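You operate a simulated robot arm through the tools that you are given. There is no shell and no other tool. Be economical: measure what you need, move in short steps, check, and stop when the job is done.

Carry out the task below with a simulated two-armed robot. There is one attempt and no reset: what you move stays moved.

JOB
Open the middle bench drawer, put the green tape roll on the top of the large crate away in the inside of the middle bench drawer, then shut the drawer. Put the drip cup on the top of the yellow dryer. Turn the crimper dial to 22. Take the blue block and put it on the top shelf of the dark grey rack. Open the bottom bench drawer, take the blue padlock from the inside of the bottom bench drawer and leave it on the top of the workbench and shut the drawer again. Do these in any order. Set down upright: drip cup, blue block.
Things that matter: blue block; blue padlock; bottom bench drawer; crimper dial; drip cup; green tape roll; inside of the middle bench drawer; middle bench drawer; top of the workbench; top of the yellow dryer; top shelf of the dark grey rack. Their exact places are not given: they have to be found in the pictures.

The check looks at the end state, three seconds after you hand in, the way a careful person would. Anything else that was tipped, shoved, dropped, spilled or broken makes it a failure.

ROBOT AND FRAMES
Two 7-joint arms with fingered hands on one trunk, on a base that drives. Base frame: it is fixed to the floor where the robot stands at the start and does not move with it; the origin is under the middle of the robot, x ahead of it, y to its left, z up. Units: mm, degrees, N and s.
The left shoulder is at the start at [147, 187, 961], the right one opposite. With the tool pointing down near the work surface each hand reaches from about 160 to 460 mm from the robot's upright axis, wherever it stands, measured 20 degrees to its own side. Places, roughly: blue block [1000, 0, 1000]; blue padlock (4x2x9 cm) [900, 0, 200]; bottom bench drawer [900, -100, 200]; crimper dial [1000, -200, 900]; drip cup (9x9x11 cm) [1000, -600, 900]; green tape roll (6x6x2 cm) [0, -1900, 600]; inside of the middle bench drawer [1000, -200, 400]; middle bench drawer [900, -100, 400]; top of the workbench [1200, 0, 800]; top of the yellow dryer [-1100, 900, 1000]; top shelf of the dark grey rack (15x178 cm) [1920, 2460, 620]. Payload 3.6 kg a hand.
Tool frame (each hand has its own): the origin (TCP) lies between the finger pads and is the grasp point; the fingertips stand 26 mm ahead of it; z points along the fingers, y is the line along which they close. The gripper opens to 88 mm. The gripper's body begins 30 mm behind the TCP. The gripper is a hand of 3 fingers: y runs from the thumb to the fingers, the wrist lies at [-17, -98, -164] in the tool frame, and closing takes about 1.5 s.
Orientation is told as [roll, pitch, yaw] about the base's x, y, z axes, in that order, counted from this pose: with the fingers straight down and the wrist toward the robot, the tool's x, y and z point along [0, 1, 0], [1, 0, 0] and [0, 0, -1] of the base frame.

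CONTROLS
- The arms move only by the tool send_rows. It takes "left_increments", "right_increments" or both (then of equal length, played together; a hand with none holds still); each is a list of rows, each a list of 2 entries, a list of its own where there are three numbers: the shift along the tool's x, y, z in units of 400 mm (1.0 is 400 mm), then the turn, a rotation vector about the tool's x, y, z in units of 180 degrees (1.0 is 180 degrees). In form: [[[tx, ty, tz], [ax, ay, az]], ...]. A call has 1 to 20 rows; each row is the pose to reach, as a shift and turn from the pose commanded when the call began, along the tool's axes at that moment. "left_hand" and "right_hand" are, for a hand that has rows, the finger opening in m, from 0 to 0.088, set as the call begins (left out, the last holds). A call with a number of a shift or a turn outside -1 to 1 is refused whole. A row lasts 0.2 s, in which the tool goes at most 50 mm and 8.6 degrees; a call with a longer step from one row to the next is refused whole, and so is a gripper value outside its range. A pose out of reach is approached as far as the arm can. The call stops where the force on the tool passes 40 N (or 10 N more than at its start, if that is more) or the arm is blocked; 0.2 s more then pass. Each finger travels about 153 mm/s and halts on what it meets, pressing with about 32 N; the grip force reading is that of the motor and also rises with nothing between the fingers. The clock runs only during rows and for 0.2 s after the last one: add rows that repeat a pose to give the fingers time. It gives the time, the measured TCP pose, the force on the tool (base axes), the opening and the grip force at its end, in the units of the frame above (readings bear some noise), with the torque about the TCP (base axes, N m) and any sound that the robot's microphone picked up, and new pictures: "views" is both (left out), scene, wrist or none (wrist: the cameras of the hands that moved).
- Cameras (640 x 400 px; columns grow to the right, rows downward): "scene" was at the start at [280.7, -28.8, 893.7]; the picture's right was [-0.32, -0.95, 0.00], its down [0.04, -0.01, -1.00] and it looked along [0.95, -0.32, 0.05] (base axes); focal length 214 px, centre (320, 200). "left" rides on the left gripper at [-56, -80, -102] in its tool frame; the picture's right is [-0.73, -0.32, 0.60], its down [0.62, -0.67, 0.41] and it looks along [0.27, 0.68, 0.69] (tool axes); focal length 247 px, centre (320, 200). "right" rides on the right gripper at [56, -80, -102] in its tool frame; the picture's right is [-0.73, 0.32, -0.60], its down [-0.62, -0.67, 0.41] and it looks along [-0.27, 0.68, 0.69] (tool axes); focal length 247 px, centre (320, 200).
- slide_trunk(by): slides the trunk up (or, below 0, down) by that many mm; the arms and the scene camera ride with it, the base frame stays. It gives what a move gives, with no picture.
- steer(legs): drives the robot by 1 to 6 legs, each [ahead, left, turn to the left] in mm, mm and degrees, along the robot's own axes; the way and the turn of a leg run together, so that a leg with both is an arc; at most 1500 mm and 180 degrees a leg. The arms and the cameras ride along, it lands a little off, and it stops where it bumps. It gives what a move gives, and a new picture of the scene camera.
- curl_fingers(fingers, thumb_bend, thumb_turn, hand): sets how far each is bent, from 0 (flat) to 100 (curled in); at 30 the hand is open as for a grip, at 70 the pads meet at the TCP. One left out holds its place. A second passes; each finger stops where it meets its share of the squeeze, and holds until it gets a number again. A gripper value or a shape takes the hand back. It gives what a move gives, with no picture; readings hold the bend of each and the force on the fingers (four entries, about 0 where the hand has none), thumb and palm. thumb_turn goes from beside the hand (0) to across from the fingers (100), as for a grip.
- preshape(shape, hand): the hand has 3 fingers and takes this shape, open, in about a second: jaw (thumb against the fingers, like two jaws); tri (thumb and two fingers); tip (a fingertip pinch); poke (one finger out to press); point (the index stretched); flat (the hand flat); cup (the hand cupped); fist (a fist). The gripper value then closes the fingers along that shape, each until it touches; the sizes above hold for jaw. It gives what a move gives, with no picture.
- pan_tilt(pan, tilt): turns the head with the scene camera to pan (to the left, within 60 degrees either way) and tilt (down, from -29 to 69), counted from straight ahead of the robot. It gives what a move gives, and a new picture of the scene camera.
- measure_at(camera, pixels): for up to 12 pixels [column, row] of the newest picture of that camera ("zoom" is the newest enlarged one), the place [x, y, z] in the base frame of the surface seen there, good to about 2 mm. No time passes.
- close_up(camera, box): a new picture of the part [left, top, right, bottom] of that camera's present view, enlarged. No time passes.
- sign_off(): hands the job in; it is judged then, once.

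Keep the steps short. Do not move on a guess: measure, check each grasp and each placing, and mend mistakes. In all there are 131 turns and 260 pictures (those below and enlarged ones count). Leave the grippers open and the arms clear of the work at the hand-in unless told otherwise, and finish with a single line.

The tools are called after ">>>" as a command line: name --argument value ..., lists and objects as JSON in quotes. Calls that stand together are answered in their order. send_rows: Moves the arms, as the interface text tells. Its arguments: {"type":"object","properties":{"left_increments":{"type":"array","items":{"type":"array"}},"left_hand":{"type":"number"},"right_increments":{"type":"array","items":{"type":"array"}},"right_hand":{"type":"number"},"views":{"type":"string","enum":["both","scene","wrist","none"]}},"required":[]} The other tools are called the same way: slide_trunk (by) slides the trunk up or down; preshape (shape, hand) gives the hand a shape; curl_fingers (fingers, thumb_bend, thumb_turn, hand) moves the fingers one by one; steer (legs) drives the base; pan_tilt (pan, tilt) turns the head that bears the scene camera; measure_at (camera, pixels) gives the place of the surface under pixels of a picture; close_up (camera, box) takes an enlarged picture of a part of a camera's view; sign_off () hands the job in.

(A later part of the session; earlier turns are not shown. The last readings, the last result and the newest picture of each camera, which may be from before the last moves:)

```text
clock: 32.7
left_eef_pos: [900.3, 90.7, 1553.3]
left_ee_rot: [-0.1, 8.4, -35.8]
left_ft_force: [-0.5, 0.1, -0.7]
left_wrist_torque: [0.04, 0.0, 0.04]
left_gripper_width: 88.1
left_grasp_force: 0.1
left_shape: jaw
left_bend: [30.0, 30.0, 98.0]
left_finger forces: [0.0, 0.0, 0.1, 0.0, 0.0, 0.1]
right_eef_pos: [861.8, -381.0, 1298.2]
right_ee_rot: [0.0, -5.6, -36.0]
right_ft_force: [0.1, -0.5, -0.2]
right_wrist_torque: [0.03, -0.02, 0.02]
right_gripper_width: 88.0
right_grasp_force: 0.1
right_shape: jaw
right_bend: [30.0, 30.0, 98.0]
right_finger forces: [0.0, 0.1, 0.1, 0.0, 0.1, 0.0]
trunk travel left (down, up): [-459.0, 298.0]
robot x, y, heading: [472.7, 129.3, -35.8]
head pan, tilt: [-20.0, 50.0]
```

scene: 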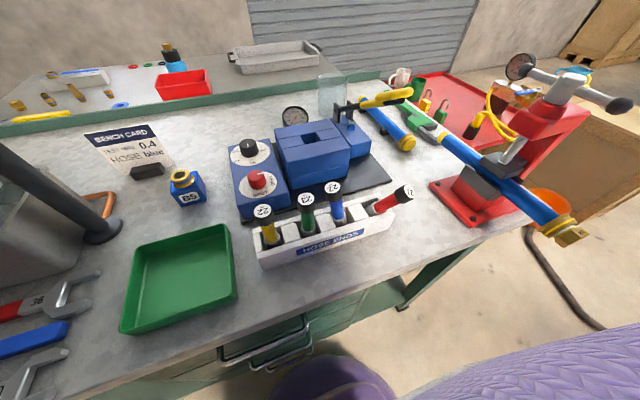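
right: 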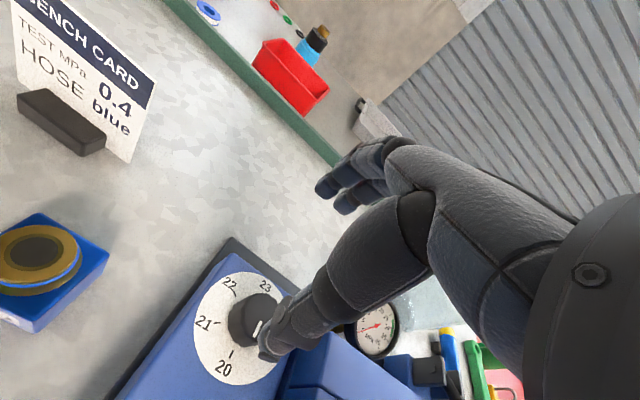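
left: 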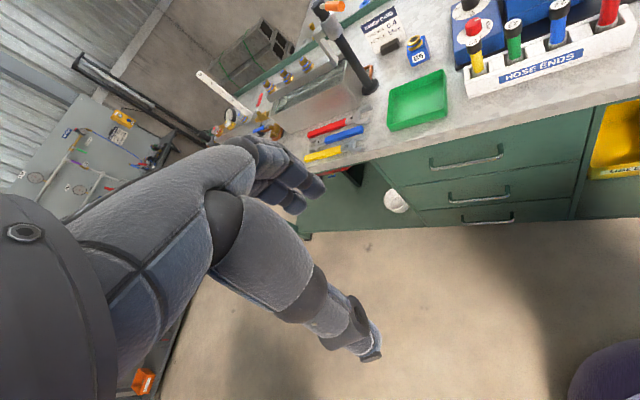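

Zoom and re-measure the red hose end.

>>> close_up --camera "scene" --box '[320, 165, 440, 240]'

>>> measure_at --camera "zoom" --pixels '[[478, 150], [440, 170], [470, 110], [480, 185], [370, 215], [340, 225], [330, 205], [350, 250], [280, 215], [310, 190], [385, 215], [85, 115]]'

```text
5.33 times, centred on (380, 202) of scene
```

zoom: 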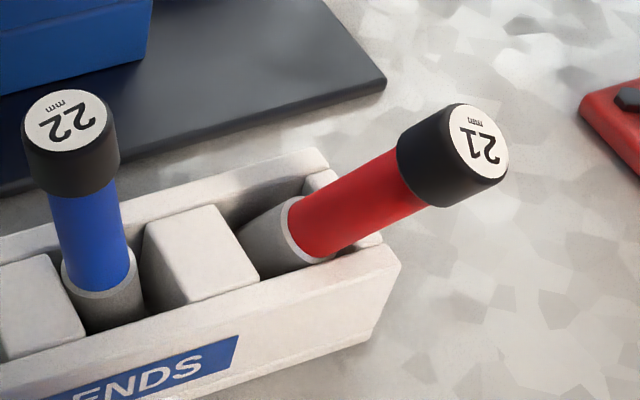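

```text
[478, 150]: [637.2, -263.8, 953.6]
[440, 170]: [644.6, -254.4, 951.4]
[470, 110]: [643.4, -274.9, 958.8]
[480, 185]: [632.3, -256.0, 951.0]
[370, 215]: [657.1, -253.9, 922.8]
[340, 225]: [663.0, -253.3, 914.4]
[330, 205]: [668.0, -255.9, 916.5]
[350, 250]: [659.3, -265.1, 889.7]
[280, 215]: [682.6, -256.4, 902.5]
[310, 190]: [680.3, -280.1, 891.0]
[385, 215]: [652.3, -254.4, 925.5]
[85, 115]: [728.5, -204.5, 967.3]
```

The tube leans ~44°. The arm would be too folded from here, so I back up 200 mm first.

>>> steer --legs '[[-200, 0, 0]]'

```text
clock: 34.3
left_eef_pos: [736.3, 211.3, 1551.6]
left_ee_rot: [0.0, 8.4, -35.7]
left_ft_force: [-0.9, 0.5, -0.1]
left_wrist_torque: [-0.04, 0.01, -0.01]
left_gripper_width: 87.8
left_grasp_force: 0.1
left_shape: jaw
left_bend: [30.0, 30.0, 98.0]
left_finger forces: [0.1, 0.0, 0.0, 0.0, 0.0, 0.0]
right_eef_pos: [701.3, -259.6, 1298.3]
right_ee_rot: [-0.1, -5.6, -35.8]
right_ft_force: [-0.5, 1.1, 0.5]
right_wrist_torque: [-0.02, -0.01, 0.01]
right_gripper_width: 88.1
right_grasp_force: 0.1
right_shape: jaw
right_bend: [30.0, 30.0, 97.0]
right_finger forces: [0.0, 0.0, 0.1, 0.1, 0.0, 0.1]
trunk travel left (down, up): [-459.0, 298.0]
robot x, y, heading: [309.4, 248.7, -35.5]
head pan, tilt: [-20.0, 50.0]
```

scene: 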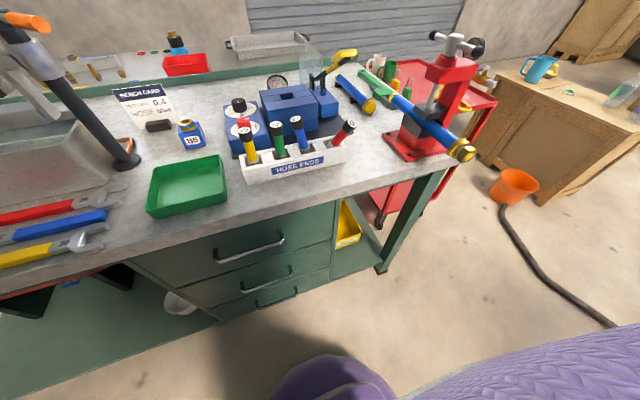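

Now move the right hand to a tilted pre-grasp, 100 mm out along the tube's axis.

>>> send_rows --right_increments '[[[-0.0245, -0.037, 0.04], [-0.0098, 0.0274, 0.0337]], [[-0.049, -0.0745, 0.1], [-0.0196, 0.0548, 0.0674]], [[-0.0735, -0.112, 0.18], [-0.0294, 0.0822, 0.1011]], [[-0.098, -0.149, 0.28], [-0.0392, 0.1096, 0.1348]], [[-0.1225, -0.186, 0.38], [-0.0489, 0.1371, 0.1684]], [[-0.147, -0.2235, 0.48], [-0.0587, 0.1645, 0.2021]], [[-0.1715, -0.261, 0.58], [-0.0685, 0.1919, 0.2358]], [[-0.196, -0.298, 0.692], [-0.0783, 0.2193, 0.2695]], [[-0.196, -0.298, 0.692], [-0.0783, 0.2193, 0.2695]]]' --right_hand 0.07

```text
clock: 36.3
left_eef_pos: [738.0, 212.5, 1552.3]
left_ee_rot: [0.0, 8.5, -35.7]
left_ft_force: [0.5, 0.4, -1.1]
left_wrist_torque: [0.01, -0.01, 0.03]
left_gripper_width: 87.9
left_grasp_force: 0.1
left_shape: jaw
left_bend: [30.0, 30.0, 98.0]
left_finger forces: [0.0, 0.0, 0.1, 0.1, 0.0, 0.1]
right_eef_pos: [578.4, -271.4, 1012.2]
right_ee_rot: [44.6, 0.0, -85.3]
right_ft_force: [0.1, -0.2, 0.3]
right_wrist_torque: [0.0, 0.03, 0.03]
right_gripper_width: 70.2
right_grasp_force: 0.0
right_shape: jaw
right_bend: [33.0, 47.0, 99.0]
right_finger forces: [0.0, 0.1, 0.0, 0.0, 0.0, 0.0]
trunk travel left (down, up): [-459.0, 298.0]
robot x, y, heading: [309.1, 248.7, -36.0]
head pan, tilt: [-20.0, 50.0]
```

scene: 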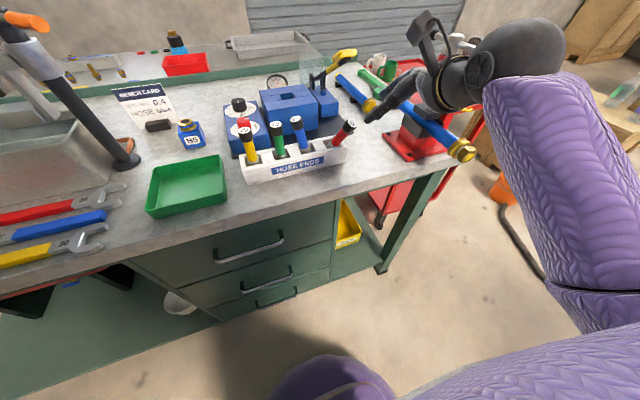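
right: 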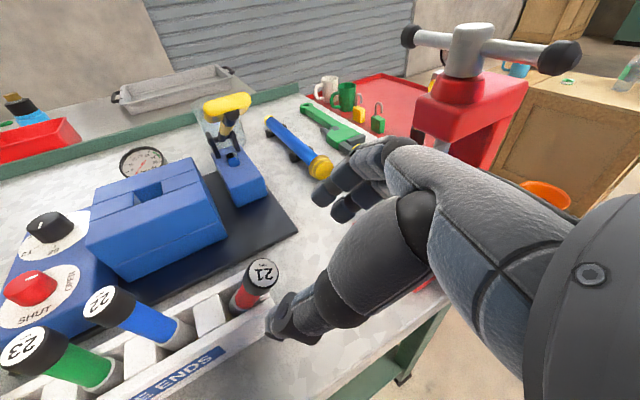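

Pose achieved. Measure the cap from the wrist camera.

>>> measure_at --camera "right" --pixels '[[262, 272], [256, 262], [250, 270], [272, 266], [262, 282], [247, 290], [240, 298], [255, 300]]'

>>> close_up --camera "right" --box '[180, 230, 320, 330]'

```text
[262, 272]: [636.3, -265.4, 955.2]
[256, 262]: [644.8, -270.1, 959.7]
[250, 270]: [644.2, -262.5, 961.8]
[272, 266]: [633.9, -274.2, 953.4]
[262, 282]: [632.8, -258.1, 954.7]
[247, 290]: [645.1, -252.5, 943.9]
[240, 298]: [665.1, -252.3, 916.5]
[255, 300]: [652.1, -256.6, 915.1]
```

```text
4.00 times, centred on (250, 280) of right
```

zoom: 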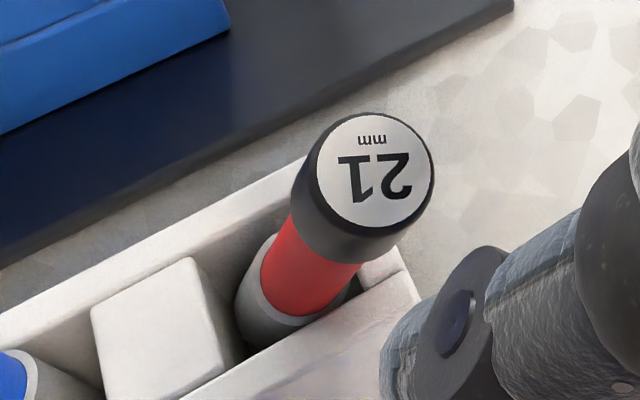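

Advance 100 mm along the tool axis and close on the cap.

>>> send_rows --right_increments '[[[0, -0.005, 0.08], [0, 0, 0]], [[0, -0.005, 0.16], [0, 0, 0]], [[0, -0.005, 0.22], [0, 0, 0]], [[0, -0.005, 0.25], [0, 0, 0]], [[0, -0.005, 0.25], [0, 0, 0]]]' --views "wrist"

>>> send_rows --right_increments '[[[0, 0, 0], [0, 0, 0]], [[0, 0, 0], [0, 0, 0]], [[0, 0, 0], [0, 0, 0]], [[0, 0, 0], [0, 0, 0]], [[0, 0, 0], [0, 0, 0]], [[0, 0, 0], [0, 0, 0]], [[0, 0, 0], [0, 0, 0]], [[0, 0, 0], [0, 0, 0]]]' --right_hand 0.0 --views "both"

```text
clock: 37.7
left_eef_pos: [738.2, 211.2, 1551.4]
left_ee_rot: [-0.1, 8.6, -35.6]
left_ft_force: [-0.2, 0.9, -0.9]
left_wrist_torque: [0.01, 0.05, 0.01]
left_gripper_width: 87.9
left_grasp_force: 0.0
left_shape: jaw
left_bend: [30.0, 30.0, 98.0]
left_finger forces: [0.0, 0.0, 0.1, 0.0, 0.1, 0.0]
right_eef_pos: [631.3, -288.8, 937.9]
right_ee_rot: [42.3, -2.7, -85.9]
right_ft_force: [-0.9, -0.9, 0.0]
right_wrist_torque: [-0.02, -0.02, 0.03]
right_gripper_width: 70.5
right_grasp_force: 0.1
right_shape: jaw
right_bend: [33.0, 47.0, 99.0]
right_finger forces: [0.1, 0.0, 0.0, 0.0, 0.0, 0.1]
trunk travel left (down, up): [-459.0, 298.0]
robot x, y, heading: [310.8, 249.7, -35.5]
head pan, tilt: [-20.0, 50.0]
stopped in row 5 (right hand): the arm was blocked; the commanded pose is now the measured one
```

right: 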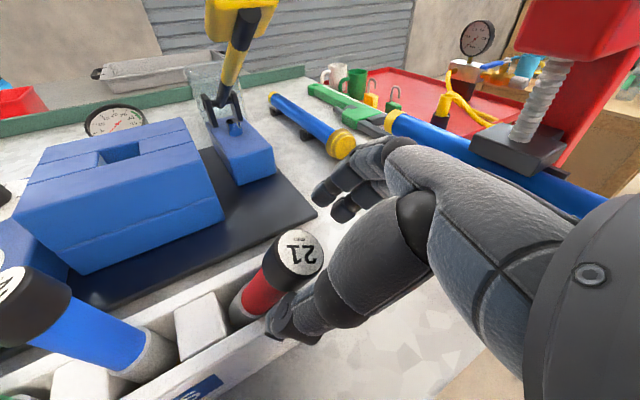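

```text
clock: 39.5
left_eef_pos: [738.8, 211.3, 1551.6]
left_ee_rot: [0.1, 8.4, -35.7]
left_ft_force: [-0.1, 0.3, -0.7]
left_wrist_torque: [-0.01, 0.03, 0.01]
left_gripper_width: 87.6
left_grasp_force: 0.0
left_shape: jaw
left_bend: [30.0, 30.0, 98.0]
left_finger forces: [0.0, 0.0, 0.1, 0.1, 0.0, 0.0]
right_eef_pos: [630.7, -289.0, 936.8]
right_ee_rot: [42.3, -2.6, -85.8]
right_ft_force: [-1.3, -0.4, -0.5]
right_wrist_torque: [0.0, 0.01, 0.01]
right_gripper_width: 5.7
right_grasp_force: 31.6
right_shape: jaw
right_bend: [70.0, 78.0, 100.0]
right_finger forces: [0.1, 0.0, 0.0, 0.1, 0.2, 0.1]
trunk travel left (down, up): [-459.0, 298.0]
robot x, y, heading: [312.4, 249.2, -35.6]
head pan, tilt: [-20.0, 50.0]
```

scene: 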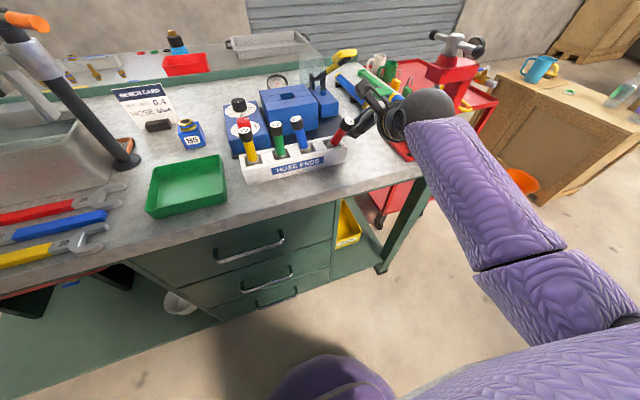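
right: 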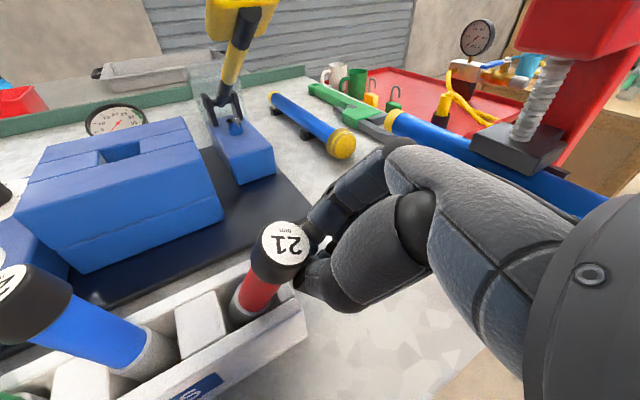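

I missed the cap—blocked, probably the forearm near the vise. Open and back out along the tool axis, then check the vise.

>>> send_rows --right_increments '[[[0, 0, -0.01], [0, 0, 0]], [[0, 0, -0.02], [0, 0, 0]], [[0, 0, -0.1], [0, 0, 0]], [[0, 0, -0.2], [0, 0, 0]], [[0, 0, -0.3], [0, 0, 0]], [[-0.05, 0, -0.4], [0, 0, 0]], [[-0.05, 0, -0.5], [0, 0, 0]]]' --right_hand 0.07 --views "both"

>>> close_up --camera "scene" --box '[300, 20, 520, 200]'

```text
clock: 41.1
left_eef_pos: [738.2, 212.5, 1551.9]
left_ee_rot: [0.1, 8.4, -35.6]
left_ft_force: [-0.9, -1.4, 0.1]
left_wrist_torque: [0.02, 0.02, 0.02]
left_gripper_width: 87.8
left_grasp_force: 0.0
left_shape: jaw
left_bend: [30.0, 30.0, 98.0]
left_finger forces: [0.0, 0.1, 0.0, 0.1, 0.0, 0.1]
right_eef_pos: [483.6, -289.4, 1071.7]
right_ee_rot: [42.4, -2.1, -85.5]
right_ft_force: [0.2, -0.1, -1.1]
right_wrist_torque: [0.03, 0.0, 0.01]
right_gripper_width: 70.2
right_grasp_force: 0.0
right_shape: jaw
right_bend: [33.0, 47.0, 99.0]
right_finger forces: [0.0, 0.1, 0.0, 0.0, 0.0, 0.0]
trunk travel left (down, up): [-459.0, 298.0]
robot x, y, heading: [309.5, 246.7, -35.6]
head pan, tilt: [-20.0, 50.0]
```

scene: 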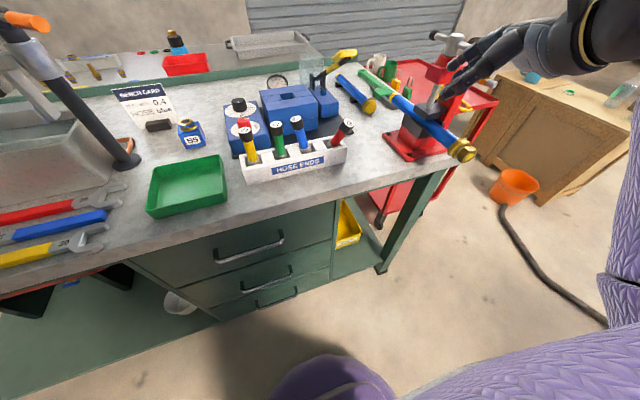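
right: 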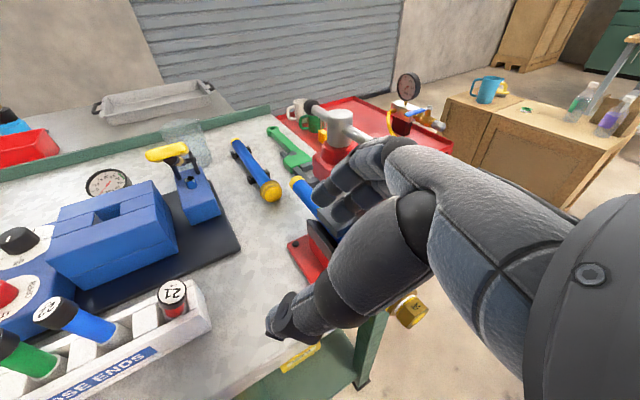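

```text
2.22 times, centred on (410, 110) of scene
```

zoom: 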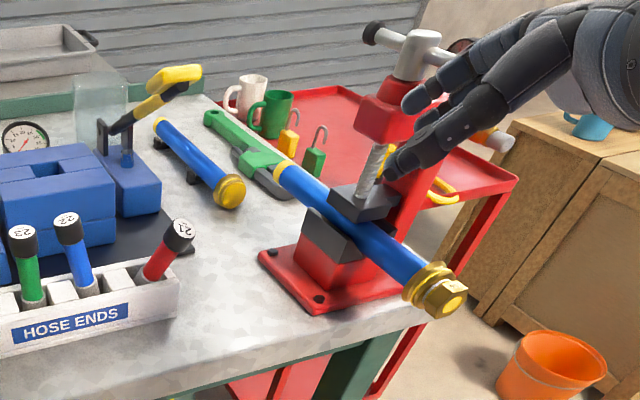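

The vise looks fine. Measure its extents to plan clearance.

>>> measure_at --camera "zoom" --pixels '[[372, 33], [415, 50], [500, 142], [380, 110], [450, 297], [290, 178], [330, 300], [265, 262], [400, 290]]'

```text
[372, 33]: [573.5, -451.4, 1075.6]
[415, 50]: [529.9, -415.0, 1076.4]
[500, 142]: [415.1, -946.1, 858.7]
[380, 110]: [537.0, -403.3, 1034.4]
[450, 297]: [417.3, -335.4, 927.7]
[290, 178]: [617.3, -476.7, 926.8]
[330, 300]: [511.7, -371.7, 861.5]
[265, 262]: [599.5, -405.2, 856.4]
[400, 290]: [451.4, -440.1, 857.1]
```

The stop was likely a joint limit. I'll go back to the good pre-grasp pose and then use the base and trunk to carry the hand to the cap.

>>> send_rows --right_increments '[[[0.02, -0.006, 0.07], [0, 0, 0]], [[0.04, -0.012, 0.14], [0, 0, 0]], [[0.055, -0.018, 0.21], [0, 0, 0]], [[0.066, -0.025, 0.274], [0, 0, 0]], [[0.066, -0.025, 0.274], [0, 0, 0]]]' --views "none"

>>> steer --legs '[[53, 48, 0]]'

>>> close_up --camera "right" --box '[0, 0, 640, 400]'

```text
clock: 42.2
left_eef_pos: [737.4, 210.6, 1552.1]
left_ee_rot: [0.0, 8.5, -35.7]
left_ft_force: [0.6, 0.0, 0.1]
left_wrist_torque: [0.0, 0.0, -0.02]
left_gripper_width: 87.6
left_grasp_force: 0.1
left_shape: jaw
left_bend: [30.0, 30.0, 98.0]
left_finger forces: [0.0, 0.0, 0.0, 0.0, 0.0, 0.0]
right_eef_pos: [542.3, -322.5, 1012.3]
right_ee_rot: [36.7, -8.8, -86.3]
right_ft_force: [-0.1, -0.6, 0.0]
right_wrist_torque: [0.01, 0.0, 0.01]
right_gripper_width: 69.9
right_grasp_force: 0.0
right_shape: jaw
right_bend: [33.0, 47.0, 99.0]
right_finger forces: [0.0, 0.0, 0.1, 0.1, 0.1, 0.0]
trunk travel left (down, up): [-459.0, 298.0]
robot x, y, heading: [309.8, 250.7, -35.7]
head pan, tilt: [-20.0, 50.0]
stopped in row 5 (right hand): the arm was blocked; the commanded pose is now the measured one
```

```text
clock: 43.2
left_eef_pos: [812.0, 221.5, 1552.1]
left_ee_rot: [-0.2, 8.4, -35.8]
left_ft_force: [0.7, -0.1, -1.0]
left_wrist_torque: [-0.01, 0.04, 0.0]
left_gripper_width: 87.9
left_grasp_force: 0.1
left_shape: jaw
left_bend: [30.0, 30.0, 98.0]
left_finger forces: [0.1, 0.0, 0.1, 0.1, 0.0, 0.1]
right_eef_pos: [616.7, -313.8, 1010.9]
right_ee_rot: [36.6, -8.6, -86.4]
right_ft_force: [0.9, 0.0, 0.5]
right_wrist_torque: [-0.01, 0.04, 0.01]
right_gripper_width: 70.0
right_grasp_force: 0.0
right_shape: jaw
right_bend: [33.0, 47.0, 99.0]
right_finger forces: [0.0, 0.0, 0.0, 0.0, 0.0, 0.0]
trunk travel left (down, up): [-459.0, 298.0]
robot x, y, heading: [378.8, 262.4, -35.6]
head pan, tilt: [-20.0, 50.0]
```

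scene: 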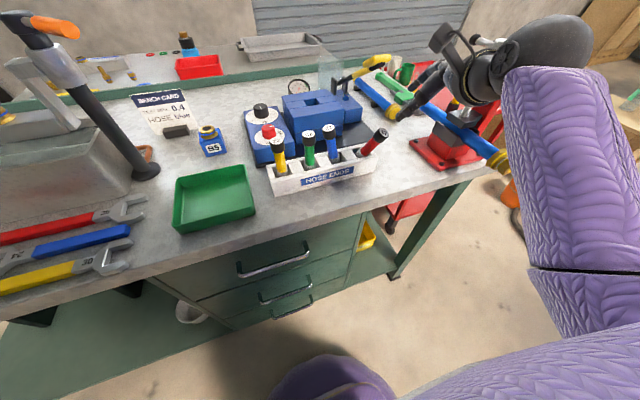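

```text
1.00 times, centred on (320, 200) of right (not enlarged: the box is as wide or as high as the picture)
```

zoom: 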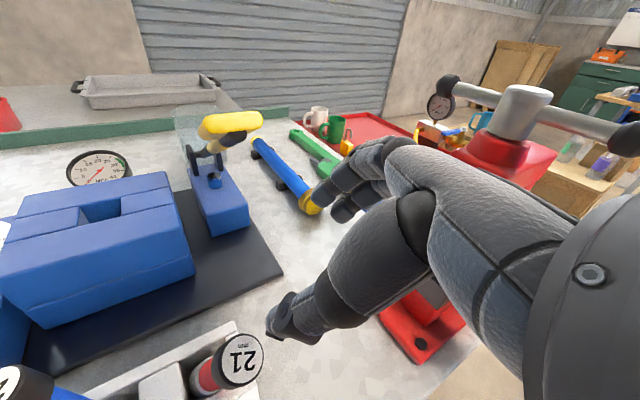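

That pose is at a joint limit. I switch to a more natural grasp: tool 20° from vertical, yaw less; reorient above the cap.

>>> send_rows --right_increments '[[[0.059, 0.015, -0.079], [0, 0, 0]], [[0.062, -0.03, -0.08], [0.019, -0.019, -0.033]], [[0.064, -0.06, -0.083], [0.038, -0.038, -0.066]], [[0.0665, -0.097, -0.085], [0.0565, -0.057, -0.1]], [[0.0665, -0.097, -0.085], [0.0753, -0.0763, -0.1332]], [[0.0665, -0.097, -0.085], [0.0753, -0.0763, -0.1332]]]' --views "both"

```text
clock: 44.6
left_eef_pos: [810.6, 220.2, 1552.0]
left_ee_rot: [0.0, 8.5, -35.7]
left_ft_force: [0.1, 0.0, 0.0]
left_wrist_torque: [0.0, 0.02, -0.02]
left_gripper_width: 87.7
left_grasp_force: 0.1
left_shape: jaw
left_bend: [30.0, 30.0, 98.0]
left_finger forces: [0.0, 0.1, 0.0, 0.1, 0.1, 0.1]
right_eef_pos: [613.1, -267.4, 1047.2]
right_ee_rot: [18.6, -7.9, -58.4]
right_ft_force: [-0.1, -0.6, -0.4]
right_wrist_torque: [0.01, -0.02, 0.02]
right_gripper_width: 69.7
right_grasp_force: 0.0
right_shape: jaw
right_bend: [33.0, 47.0, 99.0]
right_finger forces: [0.0, 0.0, 0.1, 0.0, 0.0, 0.0]
trunk travel left (down, up): [-459.0, 298.0]
robot x, y, heading: [379.1, 254.9, -35.8]
head pan, tilt: [-20.0, 50.0]
```

scene: 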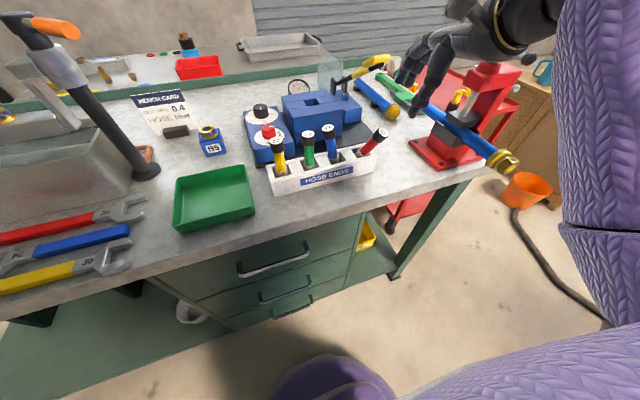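
right: 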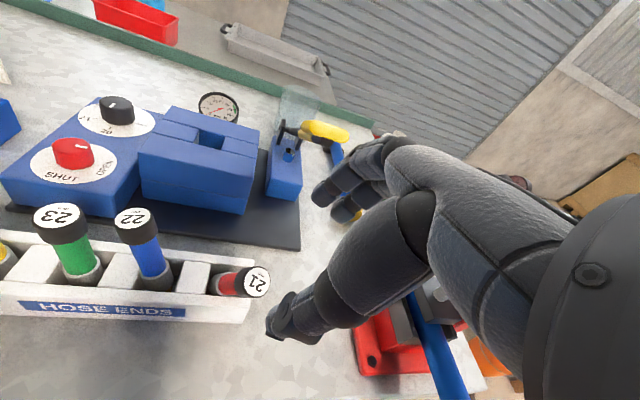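

Descend along the tool axis to the cap.

>>> send_rows --right_increments '[[[-0.005, 0, 0.08], [0, 0, 0]], [[-0.01, 0, 0.16], [0, 0, 0]], [[-0.013, 0, 0.22], [0, 0, 0]], [[-0.013, 0, 0.27], [0, 0, 0]], [[-0.013, 0, 0.27], [0, 0, 0]]]' --views "both"

```text
clock: 45.8
left_eef_pos: [809.1, 219.1, 1551.6]
left_ee_rot: [0.0, 8.5, -35.7]
left_ft_force: [-0.3, 0.4, 0.1]
left_wrist_torque: [0.04, -0.01, 0.0]
left_gripper_width: 87.9
left_grasp_force: 0.0
left_shape: jaw
left_bend: [30.0, 30.0, 98.0]
left_finger forces: [0.1, 0.1, 0.0, 0.0, 0.0, 0.0]
right_eef_pos: [645.9, -264.4, 943.6]
right_ee_rot: [18.7, -7.8, -58.6]
right_ft_force: [0.6, -0.5, -0.2]
right_wrist_torque: [0.01, 0.03, -0.01]
right_gripper_width: 70.1
right_grasp_force: 0.1
right_shape: jaw
right_bend: [33.0, 47.0, 99.0]
right_finger forces: [0.0, 0.0, 0.0, 0.1, 0.0, 0.0]
trunk travel left (down, up): [-459.0, 298.0]
robot x, y, heading: [376.1, 257.7, -35.8]
head pan, tilt: [-20.0, 50.0]
```

scene: 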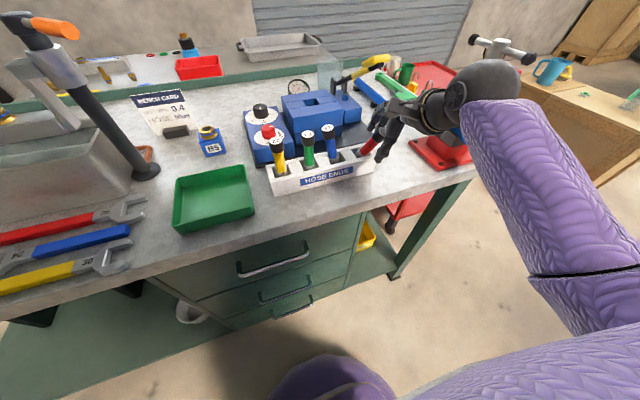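
right: 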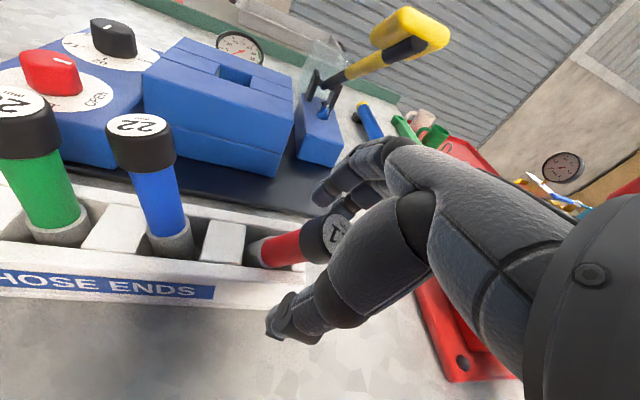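

The cap is between fingers. Close.

>>> send_rows --right_increments '[[[0, 0, 0], [0, 0, 0]], [[0, 0, 0], [0, 0, 0]], [[0, 0, 0], [0, 0, 0]], [[0, 0, 0], [0, 0, 0]], [[0, 0, 0], [0, 0, 0]], [[0, 0, 0], [0, 0, 0]], [[0, 0, 0], [0, 0, 0]]]' --right_hand 0.0 --views "wrist"

```text
clock: 47.4
left_eef_pos: [811.3, 218.5, 1551.6]
left_ee_rot: [0.0, 8.5, -35.6]
left_ft_force: [1.1, -0.6, -0.5]
left_wrist_torque: [0.01, -0.01, 0.0]
left_gripper_width: 87.7
left_grasp_force: 0.2
left_shape: jaw
left_bend: [30.0, 30.0, 98.0]
left_finger forces: [0.0, 0.1, 0.0, 0.1, 0.0, 0.1]
right_eef_pos: [647.8, -265.2, 942.7]
right_ee_rot: [18.8, -7.8, -58.6]
right_ft_force: [10.2, -5.9, 2.1]
right_wrist_torque: [-0.26, -0.45, -0.4]
right_gripper_width: 10.5
right_grasp_force: 32.5
right_shape: jaw
right_bend: [67.0, 74.0, 100.0]
right_finger forces: [39.8, 0.0, 0.0, 0.0, 24.7, 0.0]
trunk travel left (down, up): [-459.0, 298.0]
robot x, y, heading: [377.9, 258.6, -35.6]
head pan, tilt: [-20.0, 50.0]
```

right: 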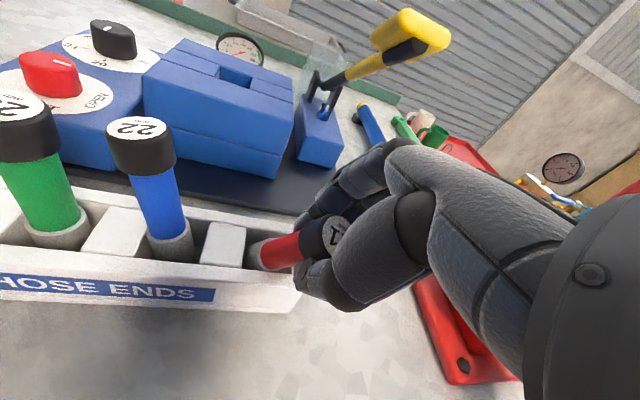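

Only the index bears and width is 10 mm: I pinch the cap's edge. Open and measure again.

>>> send_rows --right_increments '[[[0, 0, 0], [0, 0, 0]], [[0, 0, 0], [0, 0, 0]], [[0, 0, 0], [0, 0, 0]], [[0, 0, 0], [0, 0, 0]]]' --right_hand 0.07 --views "wrist"

>>> close_up --camera "scene" --box '[320, 110, 440, 190]'

>>> close_up --camera "right" --box '[240, 180, 400, 280]'

>>> measure_at --camera "right" --pixels '[[338, 232], [320, 240], [312, 230], [290, 250], [275, 252], [312, 250], [265, 252]]'

```text
clock: 48.4
left_eef_pos: [809.3, 219.1, 1552.5]
left_ee_rot: [0.1, 8.5, -35.5]
left_ft_force: [-0.4, -0.3, 0.8]
left_wrist_torque: [0.0, 0.0, -0.03]
left_gripper_width: 87.7
left_grasp_force: 0.1
left_shape: jaw
left_bend: [30.0, 30.0, 98.0]
left_finger forces: [0.0, 0.0, 0.1, 0.0, 0.1, 0.0]
right_eef_pos: [644.5, -263.4, 943.4]
right_ee_rot: [18.6, -7.8, -58.7]
right_ft_force: [-0.9, 0.3, 0.2]
right_wrist_torque: [0.01, -0.03, -0.02]
right_gripper_width: 69.6
right_grasp_force: 0.1
right_shape: jaw
right_bend: [33.0, 47.0, 99.0]
right_finger forces: [0.0, 0.1, 0.1, 0.0, 0.1, 0.1]
trunk travel left (down, up): [-459.0, 298.0]
robot x, y, heading: [380.4, 258.3, -35.6]
head pan, tilt: [-20.0, 50.0]
```

right: 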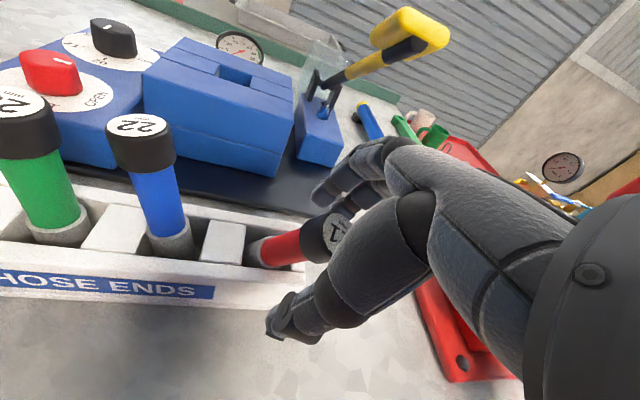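

```text
5.00 times, centred on (380, 150) of scene
```

zoom: 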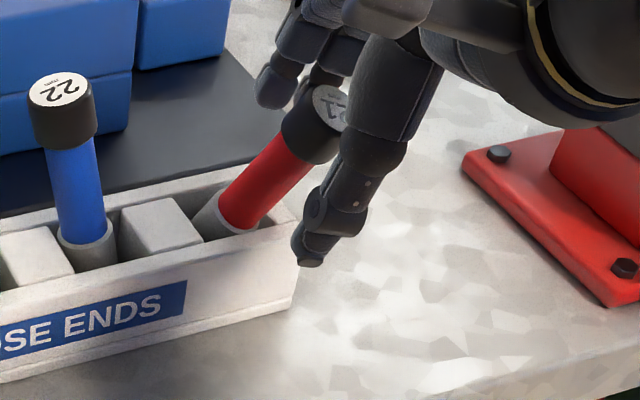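

```text
4.00 times, centred on (320, 230) of right
```

zoom: 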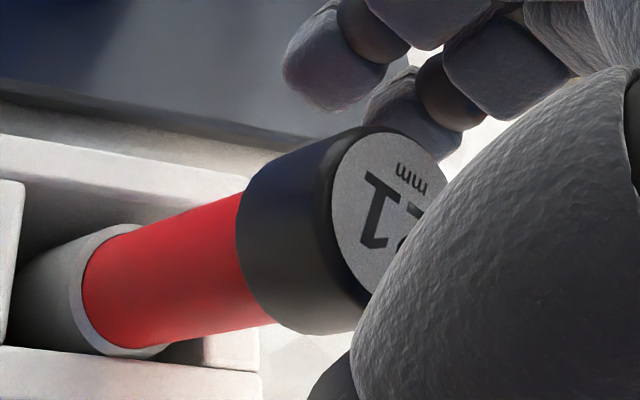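

```text
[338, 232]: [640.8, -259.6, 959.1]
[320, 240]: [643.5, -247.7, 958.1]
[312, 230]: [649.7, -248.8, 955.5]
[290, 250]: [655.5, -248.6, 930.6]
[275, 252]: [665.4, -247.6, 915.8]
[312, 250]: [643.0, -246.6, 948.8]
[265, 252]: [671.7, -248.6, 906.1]
```

The tube's axis lies ~8–10 mm to the tool's +x side. Shift there and close again.

>>> send_rows --right_increments '[[[0.015, 0.002, 0.0], [0, 0, 0]], [[0.028, 0.002, 0.014], [0, 0, 0]], [[0.028, 0.002, 0.014], [0, 0, 0]]]' --views "none"

>>> send_rows --right_increments '[[[0, 0, 0], [0, 0, 0]], [[0, 0, 0], [0, 0, 0]], [[0, 0, 0], [0, 0, 0]], [[0, 0, 0], [0, 0, 0]], [[0, 0, 0], [0, 0, 0]], [[0, 0, 0], [0, 0, 0]], [[0, 0, 0], [0, 0, 0]]]' --right_hand 0.0 --views "both"

```text
clock: 49.2
left_eef_pos: [810.1, 218.7, 1551.6]
left_ee_rot: [0.1, 8.4, -35.7]
left_ft_force: [0.4, 0.9, 0.8]
left_wrist_torque: [0.0, 0.0, 0.01]
left_gripper_width: 87.8
left_grasp_force: 0.0
left_shape: jaw
left_bend: [30.0, 30.0, 98.0]
left_finger forces: [0.1, 0.1, 0.0, 0.0, 0.1, 0.0]
right_eef_pos: [655.5, -259.3, 944.2]
right_ee_rot: [18.7, -8.0, -58.5]
right_ft_force: [-0.7, 0.4, 0.6]
right_wrist_torque: [0.02, 0.0, 0.0]
right_gripper_width: 69.8
right_grasp_force: 0.1
right_shape: jaw
right_bend: [33.0, 47.0, 99.0]
right_finger forces: [0.1, 0.0, 0.0, 0.0, 0.0, 0.1]
trunk travel left (down, up): [-459.0, 298.0]
robot x, y, heading: [382.3, 258.8, -35.8]
head pan, tilt: [-20.0, 50.0]
```

```text
clock: 50.8
left_eef_pos: [809.3, 218.8, 1553.1]
left_ee_rot: [-0.1, 8.4, -35.5]
left_ft_force: [-0.2, 0.1, -0.4]
left_wrist_torque: [0.01, -0.02, -0.04]
left_gripper_width: 87.9
left_grasp_force: 0.0
left_shape: jaw
left_bend: [30.0, 30.0, 98.0]
left_finger forces: [0.1, 0.0, 0.0, 0.1, 0.0, 0.0]
right_eef_pos: [655.4, -260.4, 942.6]
right_ee_rot: [18.7, -7.8, -58.6]
right_ft_force: [-1.0, -2.9, 1.0]
right_wrist_torque: [-0.17, 0.06, 0.04]
right_gripper_width: 8.9
right_grasp_force: 31.8
right_shape: jaw
right_bend: [68.0, 75.0, 99.0]
right_finger forces: [2.9, 29.5, 0.0, 0.1, 26.4, 0.1]
trunk travel left (down, up): [-459.0, 298.0]
robot x, y, heading: [376.7, 255.4, -35.9]
head pan, tilt: [-20.0, 50.0]
```

scene: 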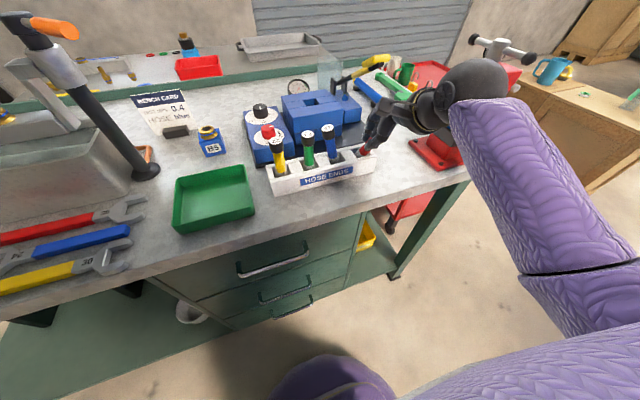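
right: 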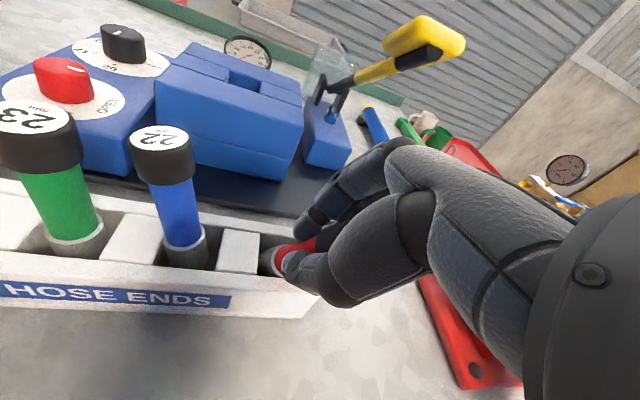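

Held between thumb and finger. Now upright it: rotate ~35° about base y while carrying the top over the slot.

>>> send_rows --right_increments '[[[0.02, 0.007, -0.01], [0.017, -0.027, 0.002]], [[0.04, 0.013, -0.012], [0.034, -0.055, 0.004]], [[0.06, 0.02, -0.014], [0.052, -0.082, 0.006]], [[0.08, 0.027, -0.014], [0.069, -0.109, 0.008]], [[0.1, 0.033, -0.013], [0.086, -0.137, 0.009]], [[0.122, 0.04, -0.012], [0.103, -0.164, 0.011]], [[0.122, 0.04, -0.012], [0.103, -0.164, 0.011]]]' --views "both"

>>> close_up --camera "scene" --box '[320, 90, 460, 190]'

```text
clock: 52.4
left_eef_pos: [809.6, 217.1, 1551.3]
left_ee_rot: [0.1, 8.4, -35.6]
left_ft_force: [-0.4, 0.1, -0.7]
left_wrist_torque: [-0.04, -0.02, -0.02]
left_gripper_width: 87.5
left_grasp_force: 0.0
left_shape: jaw
left_bend: [30.0, 30.0, 98.0]
left_finger forces: [0.1, 0.0, 0.0, 0.0, 0.0, 0.0]
right_eef_pos: [700.7, -249.2, 964.2]
right_ee_rot: [-11.2, 10.7, -59.3]
right_ft_force: [-4.5, -12.0, -7.9]
right_wrist_torque: [-0.93, 0.23, 0.25]
right_gripper_width: 9.3
right_grasp_force: 32.3
right_shape: jaw
right_bend: [68.0, 75.0, 97.0]
right_finger forces: [5.1, 42.6, 0.1, 0.0, 30.5, 0.0]
trunk travel left (down, up): [-459.0, 298.0]
robot x, y, heading: [375.6, 256.6, -35.6]
head pan, tilt: [-20.0, 50.0]
```

scene: 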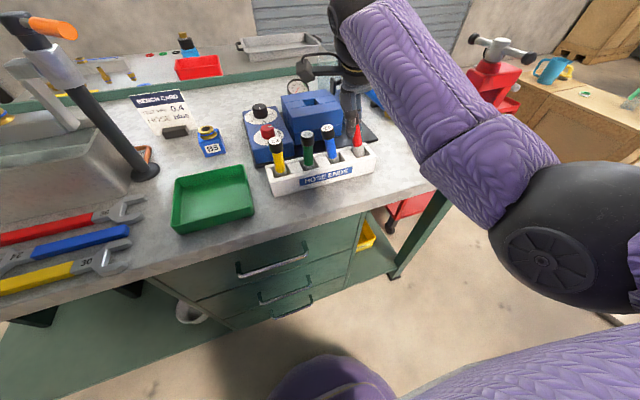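
right: 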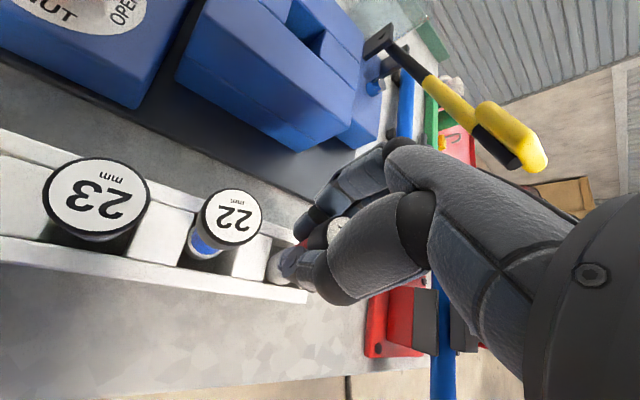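

```text
4.00 times, centred on (390, 140) of scene
```

zoom: 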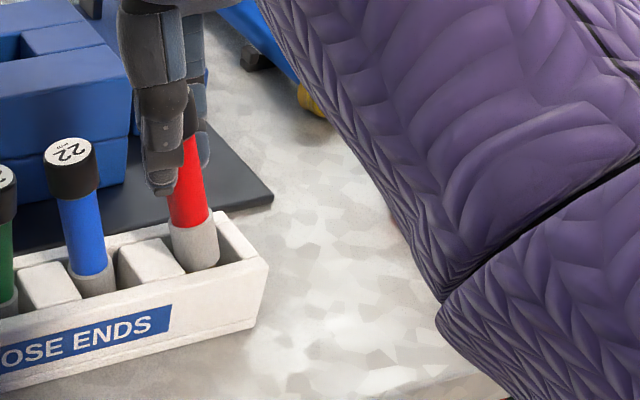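

The red hose end looks upright in its slot. Open slowly in place.

>>> send_rows --right_increments '[[[0, 0, 0], [0, 0, 0]], [[0, 0, 0], [0, 0, 0]], [[0, 0, 0], [0, 0, 0]], [[0, 0, 0], [0, 0, 0]]]' --right_hand 0.06 --views "wrist"

>>> close_up --camera "scene" --box '[260, 90, 420, 200]'

```text
clock: 53.4
left_eef_pos: [808.5, 219.8, 1552.5]
left_ee_rot: [0.0, 8.5, -35.6]
left_ft_force: [-0.7, 0.5, 0.5]
left_wrist_torque: [-0.02, 0.01, 0.01]
left_gripper_width: 87.6
left_grasp_force: 0.1
left_shape: jaw
left_bend: [30.0, 30.0, 98.0]
left_finger forces: [0.0, 0.0, 0.0, 0.0, 0.1, 0.0]
right_eef_pos: [701.1, -247.1, 965.2]
right_ee_rot: [-11.1, 10.6, -59.3]
right_ft_force: [-0.5, -0.7, 0.1]
right_wrist_torque: [0.0, -0.01, 0.04]
right_gripper_width: 59.7
right_grasp_force: 0.0
right_shape: jaw
right_bend: [36.0, 57.0, 100.0]
right_finger forces: [0.0, 0.0, 0.1, 0.0, 0.0, 0.1]
trunk travel left (down, up): [-459.0, 298.0]
robot x, y, heading: [378.3, 258.0, -36.0]
head pan, tilt: [-20.0, 50.0]
```

right: 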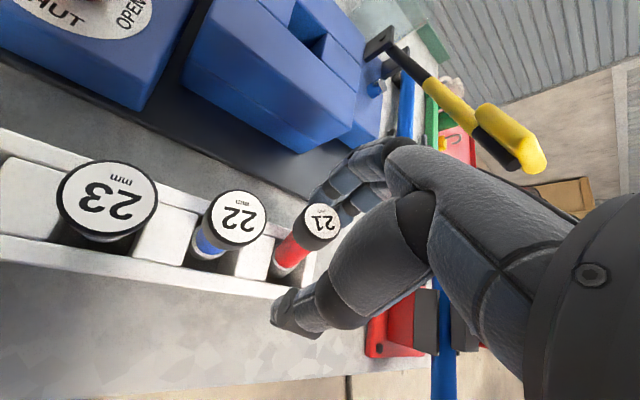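

```text
3.64 times, centred on (340, 145) of scene
```

zoom: 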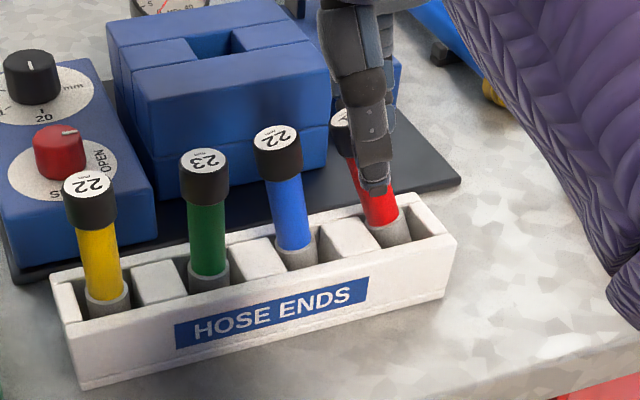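

Released. Retreat along the tool axis, then inspect.

>>> send_rows --right_increments '[[[0, 0, -0.06], [0, 0, 0]], [[0, 0, -0.15], [0, 0, 0]], [[0, 0, -0.25], [0, 0, 0]], [[0, -0.1, -0.35], [0, 0, 0]], [[0, -0.2, -0.45], [0, 0, 0]], [[0, -0.3, -0.5], [0, 0, 0]]]' --views "wrist"

>>> close_up --camera "scene" --box '[260, 90, 420, 200]'

>>> measure_at --camera "zoom" --pixels '[[88, 185], [205, 160], [277, 138], [348, 115], [385, 215], [292, 230], [205, 255], [102, 280]]'

```text
refused: row 4 steps farther than a row can; nothing moved
```

```text
3.64 times, centred on (340, 145) of scene
```

zoom: 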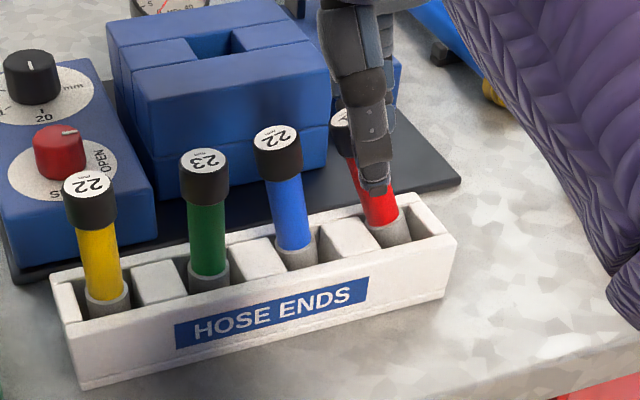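

```text
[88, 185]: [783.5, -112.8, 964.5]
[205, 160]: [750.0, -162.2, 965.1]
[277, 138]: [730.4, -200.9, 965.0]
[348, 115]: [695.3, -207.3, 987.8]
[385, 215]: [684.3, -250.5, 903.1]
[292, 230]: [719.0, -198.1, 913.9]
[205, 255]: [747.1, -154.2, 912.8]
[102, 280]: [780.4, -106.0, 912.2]
```

>>> send_rows --right_increments '[[[0, 0, -0.06], [0, 0, 0]], [[0, 0, -0.15], [0, 0, 0]], [[0, 0, -0.25], [0, 0, 0]], [[0, -0.05, -0.35], [0, 0, 0]], [[0, -0.12, -0.44], [0, 0, 0]], [[0, -0.2, -0.5], [0, 0, 0]]]' --views "wrist"

>>> close_up --camera "scene" --box '[260, 90, 420, 200]'

>>> measure_at --camera "zoom" --pixels '[[277, 138], [345, 118], [358, 170], [372, 180], [385, 215], [292, 230]]'

```text
clock: 54.8
left_eef_pos: [809.0, 221.2, 1552.4]
left_ee_rot: [-0.1, 8.4, -35.8]
left_ft_force: [-0.5, -1.0, 0.4]
left_wrist_torque: [0.02, 0.0, 0.01]
left_gripper_width: 87.7
left_grasp_force: 0.1
left_shape: jaw
left_bend: [30.0, 30.0, 98.0]
left_finger forces: [0.1, 0.0, 0.1, 0.1, 0.0, 0.0]
right_eef_pos: [712.1, -191.7, 1174.8]
right_ee_rot: [-11.2, 10.6, -59.3]
right_ft_force: [0.1, -0.1, 0.3]
right_wrist_torque: [-0.01, 0.0, 0.04]
right_gripper_width: 59.6
right_grasp_force: 0.1
right_shape: jaw
right_bend: [36.0, 57.0, 99.0]
right_finger forces: [0.0, 0.0, 0.0, 0.0, 0.0, 0.1]
trunk travel left (down, up): [-459.0, 298.0]
robot x, y, heading: [382.1, 257.7, -35.6]
head pan, tilt: [-20.0, 50.0]
```

right: 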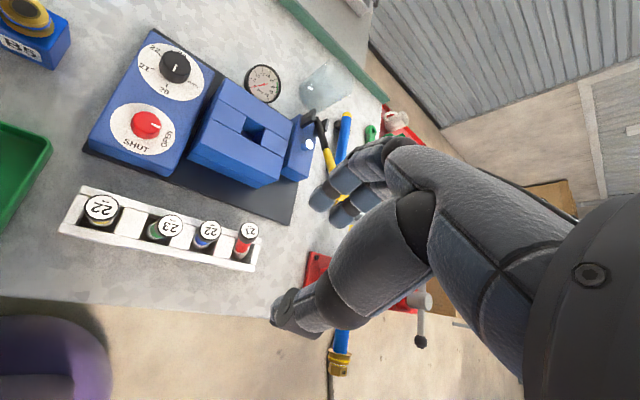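

```text
3.64 times, centred on (340, 145) of scene
```

zoom: 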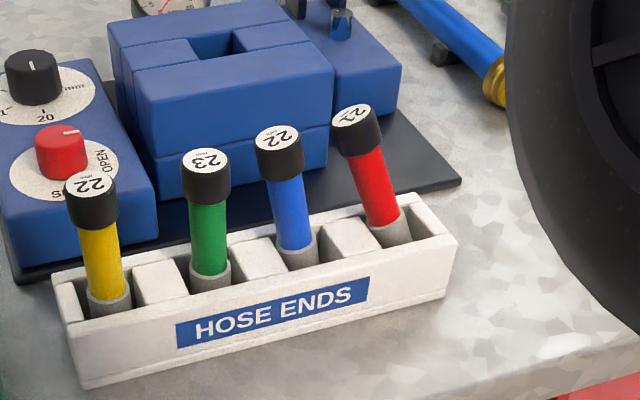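

```text
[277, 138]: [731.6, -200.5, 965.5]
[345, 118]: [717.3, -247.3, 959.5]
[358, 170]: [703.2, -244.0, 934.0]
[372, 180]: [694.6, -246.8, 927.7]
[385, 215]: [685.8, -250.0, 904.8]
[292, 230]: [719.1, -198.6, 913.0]
```

The red one leans ~15° the other way. I regrip it from above with a vertical tool to set it straight.

>>> send_rows --right_increments '[[[-0.004, 0.05, 0.09], [-0.02, 0.021, 0.002]], [[-0.008, 0.1, 0.18], [-0.04, 0.042, 0.004]], [[-0.012, 0.15, 0.26], [-0.059, 0.062, 0.006]], [[-0.016, 0.186, 0.3435], [-0.059, 0.062, 0.006]], [[-0.002, 0.199, 0.41], [-0.059, 0.062, 0.006]], [[0.012, 0.212, 0.48], [-0.059, 0.062, 0.006]], [[0.0245, 0.225, 0.548], [-0.059, 0.062, 0.006]], [[0.0245, 0.225, 0.548], [-0.059, 0.062, 0.006]]]' --right_hand 0.075 --views "both"

```text
clock: 56.8
left_eef_pos: [809.1, 219.5, 1552.4]
left_ee_rot: [0.0, 8.5, -35.5]
left_ft_force: [0.0, -0.2, 0.0]
left_wrist_torque: [-0.01, 0.0, 0.02]
left_gripper_width: 87.6
left_grasp_force: 0.1
left_shape: jaw
left_bend: [30.0, 30.0, 98.0]
left_finger forces: [0.0, 0.0, 0.0, 0.1, 0.0, 0.0]
right_eef_pos: [727.0, -292.0, 998.6]
right_ee_rot: [1.1, -6.0, -60.9]
right_ft_force: [-0.4, 0.2, -0.1]
right_wrist_torque: [-0.01, -0.03, -0.01]
right_gripper_width: 74.7
right_grasp_force: 0.1
right_shape: jaw
right_bend: [32.0, 40.0, 98.0]
right_finger forces: [0.0, 0.0, 0.0, 0.0, 0.0, 0.1]
trunk travel left (down, up): [-459.0, 298.0]
robot x, y, heading: [381.5, 256.7, -35.6]
head pan, tilt: [-20.0, 50.0]
stopped in row 8 (right hand): the arm was blocked; the commanded pose is now the measured one
```

scene: 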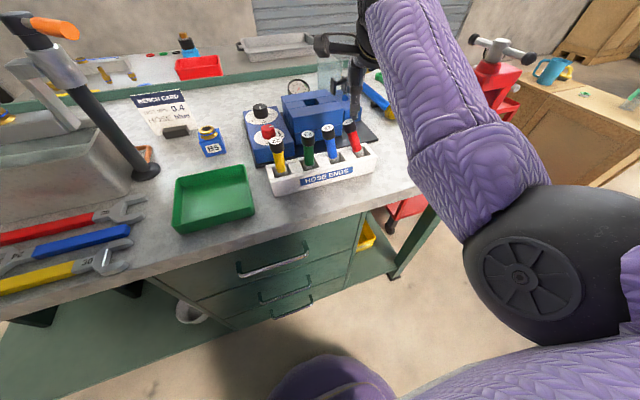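
right: 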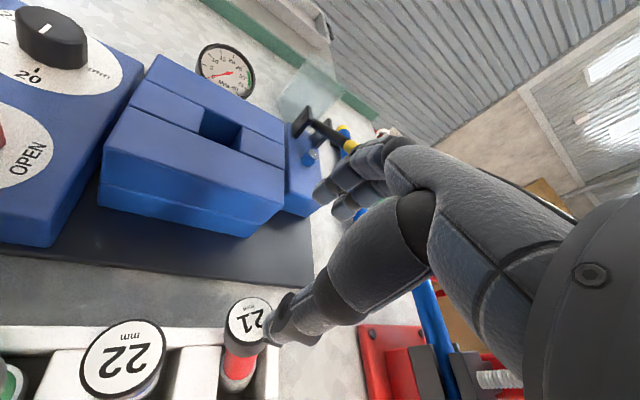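

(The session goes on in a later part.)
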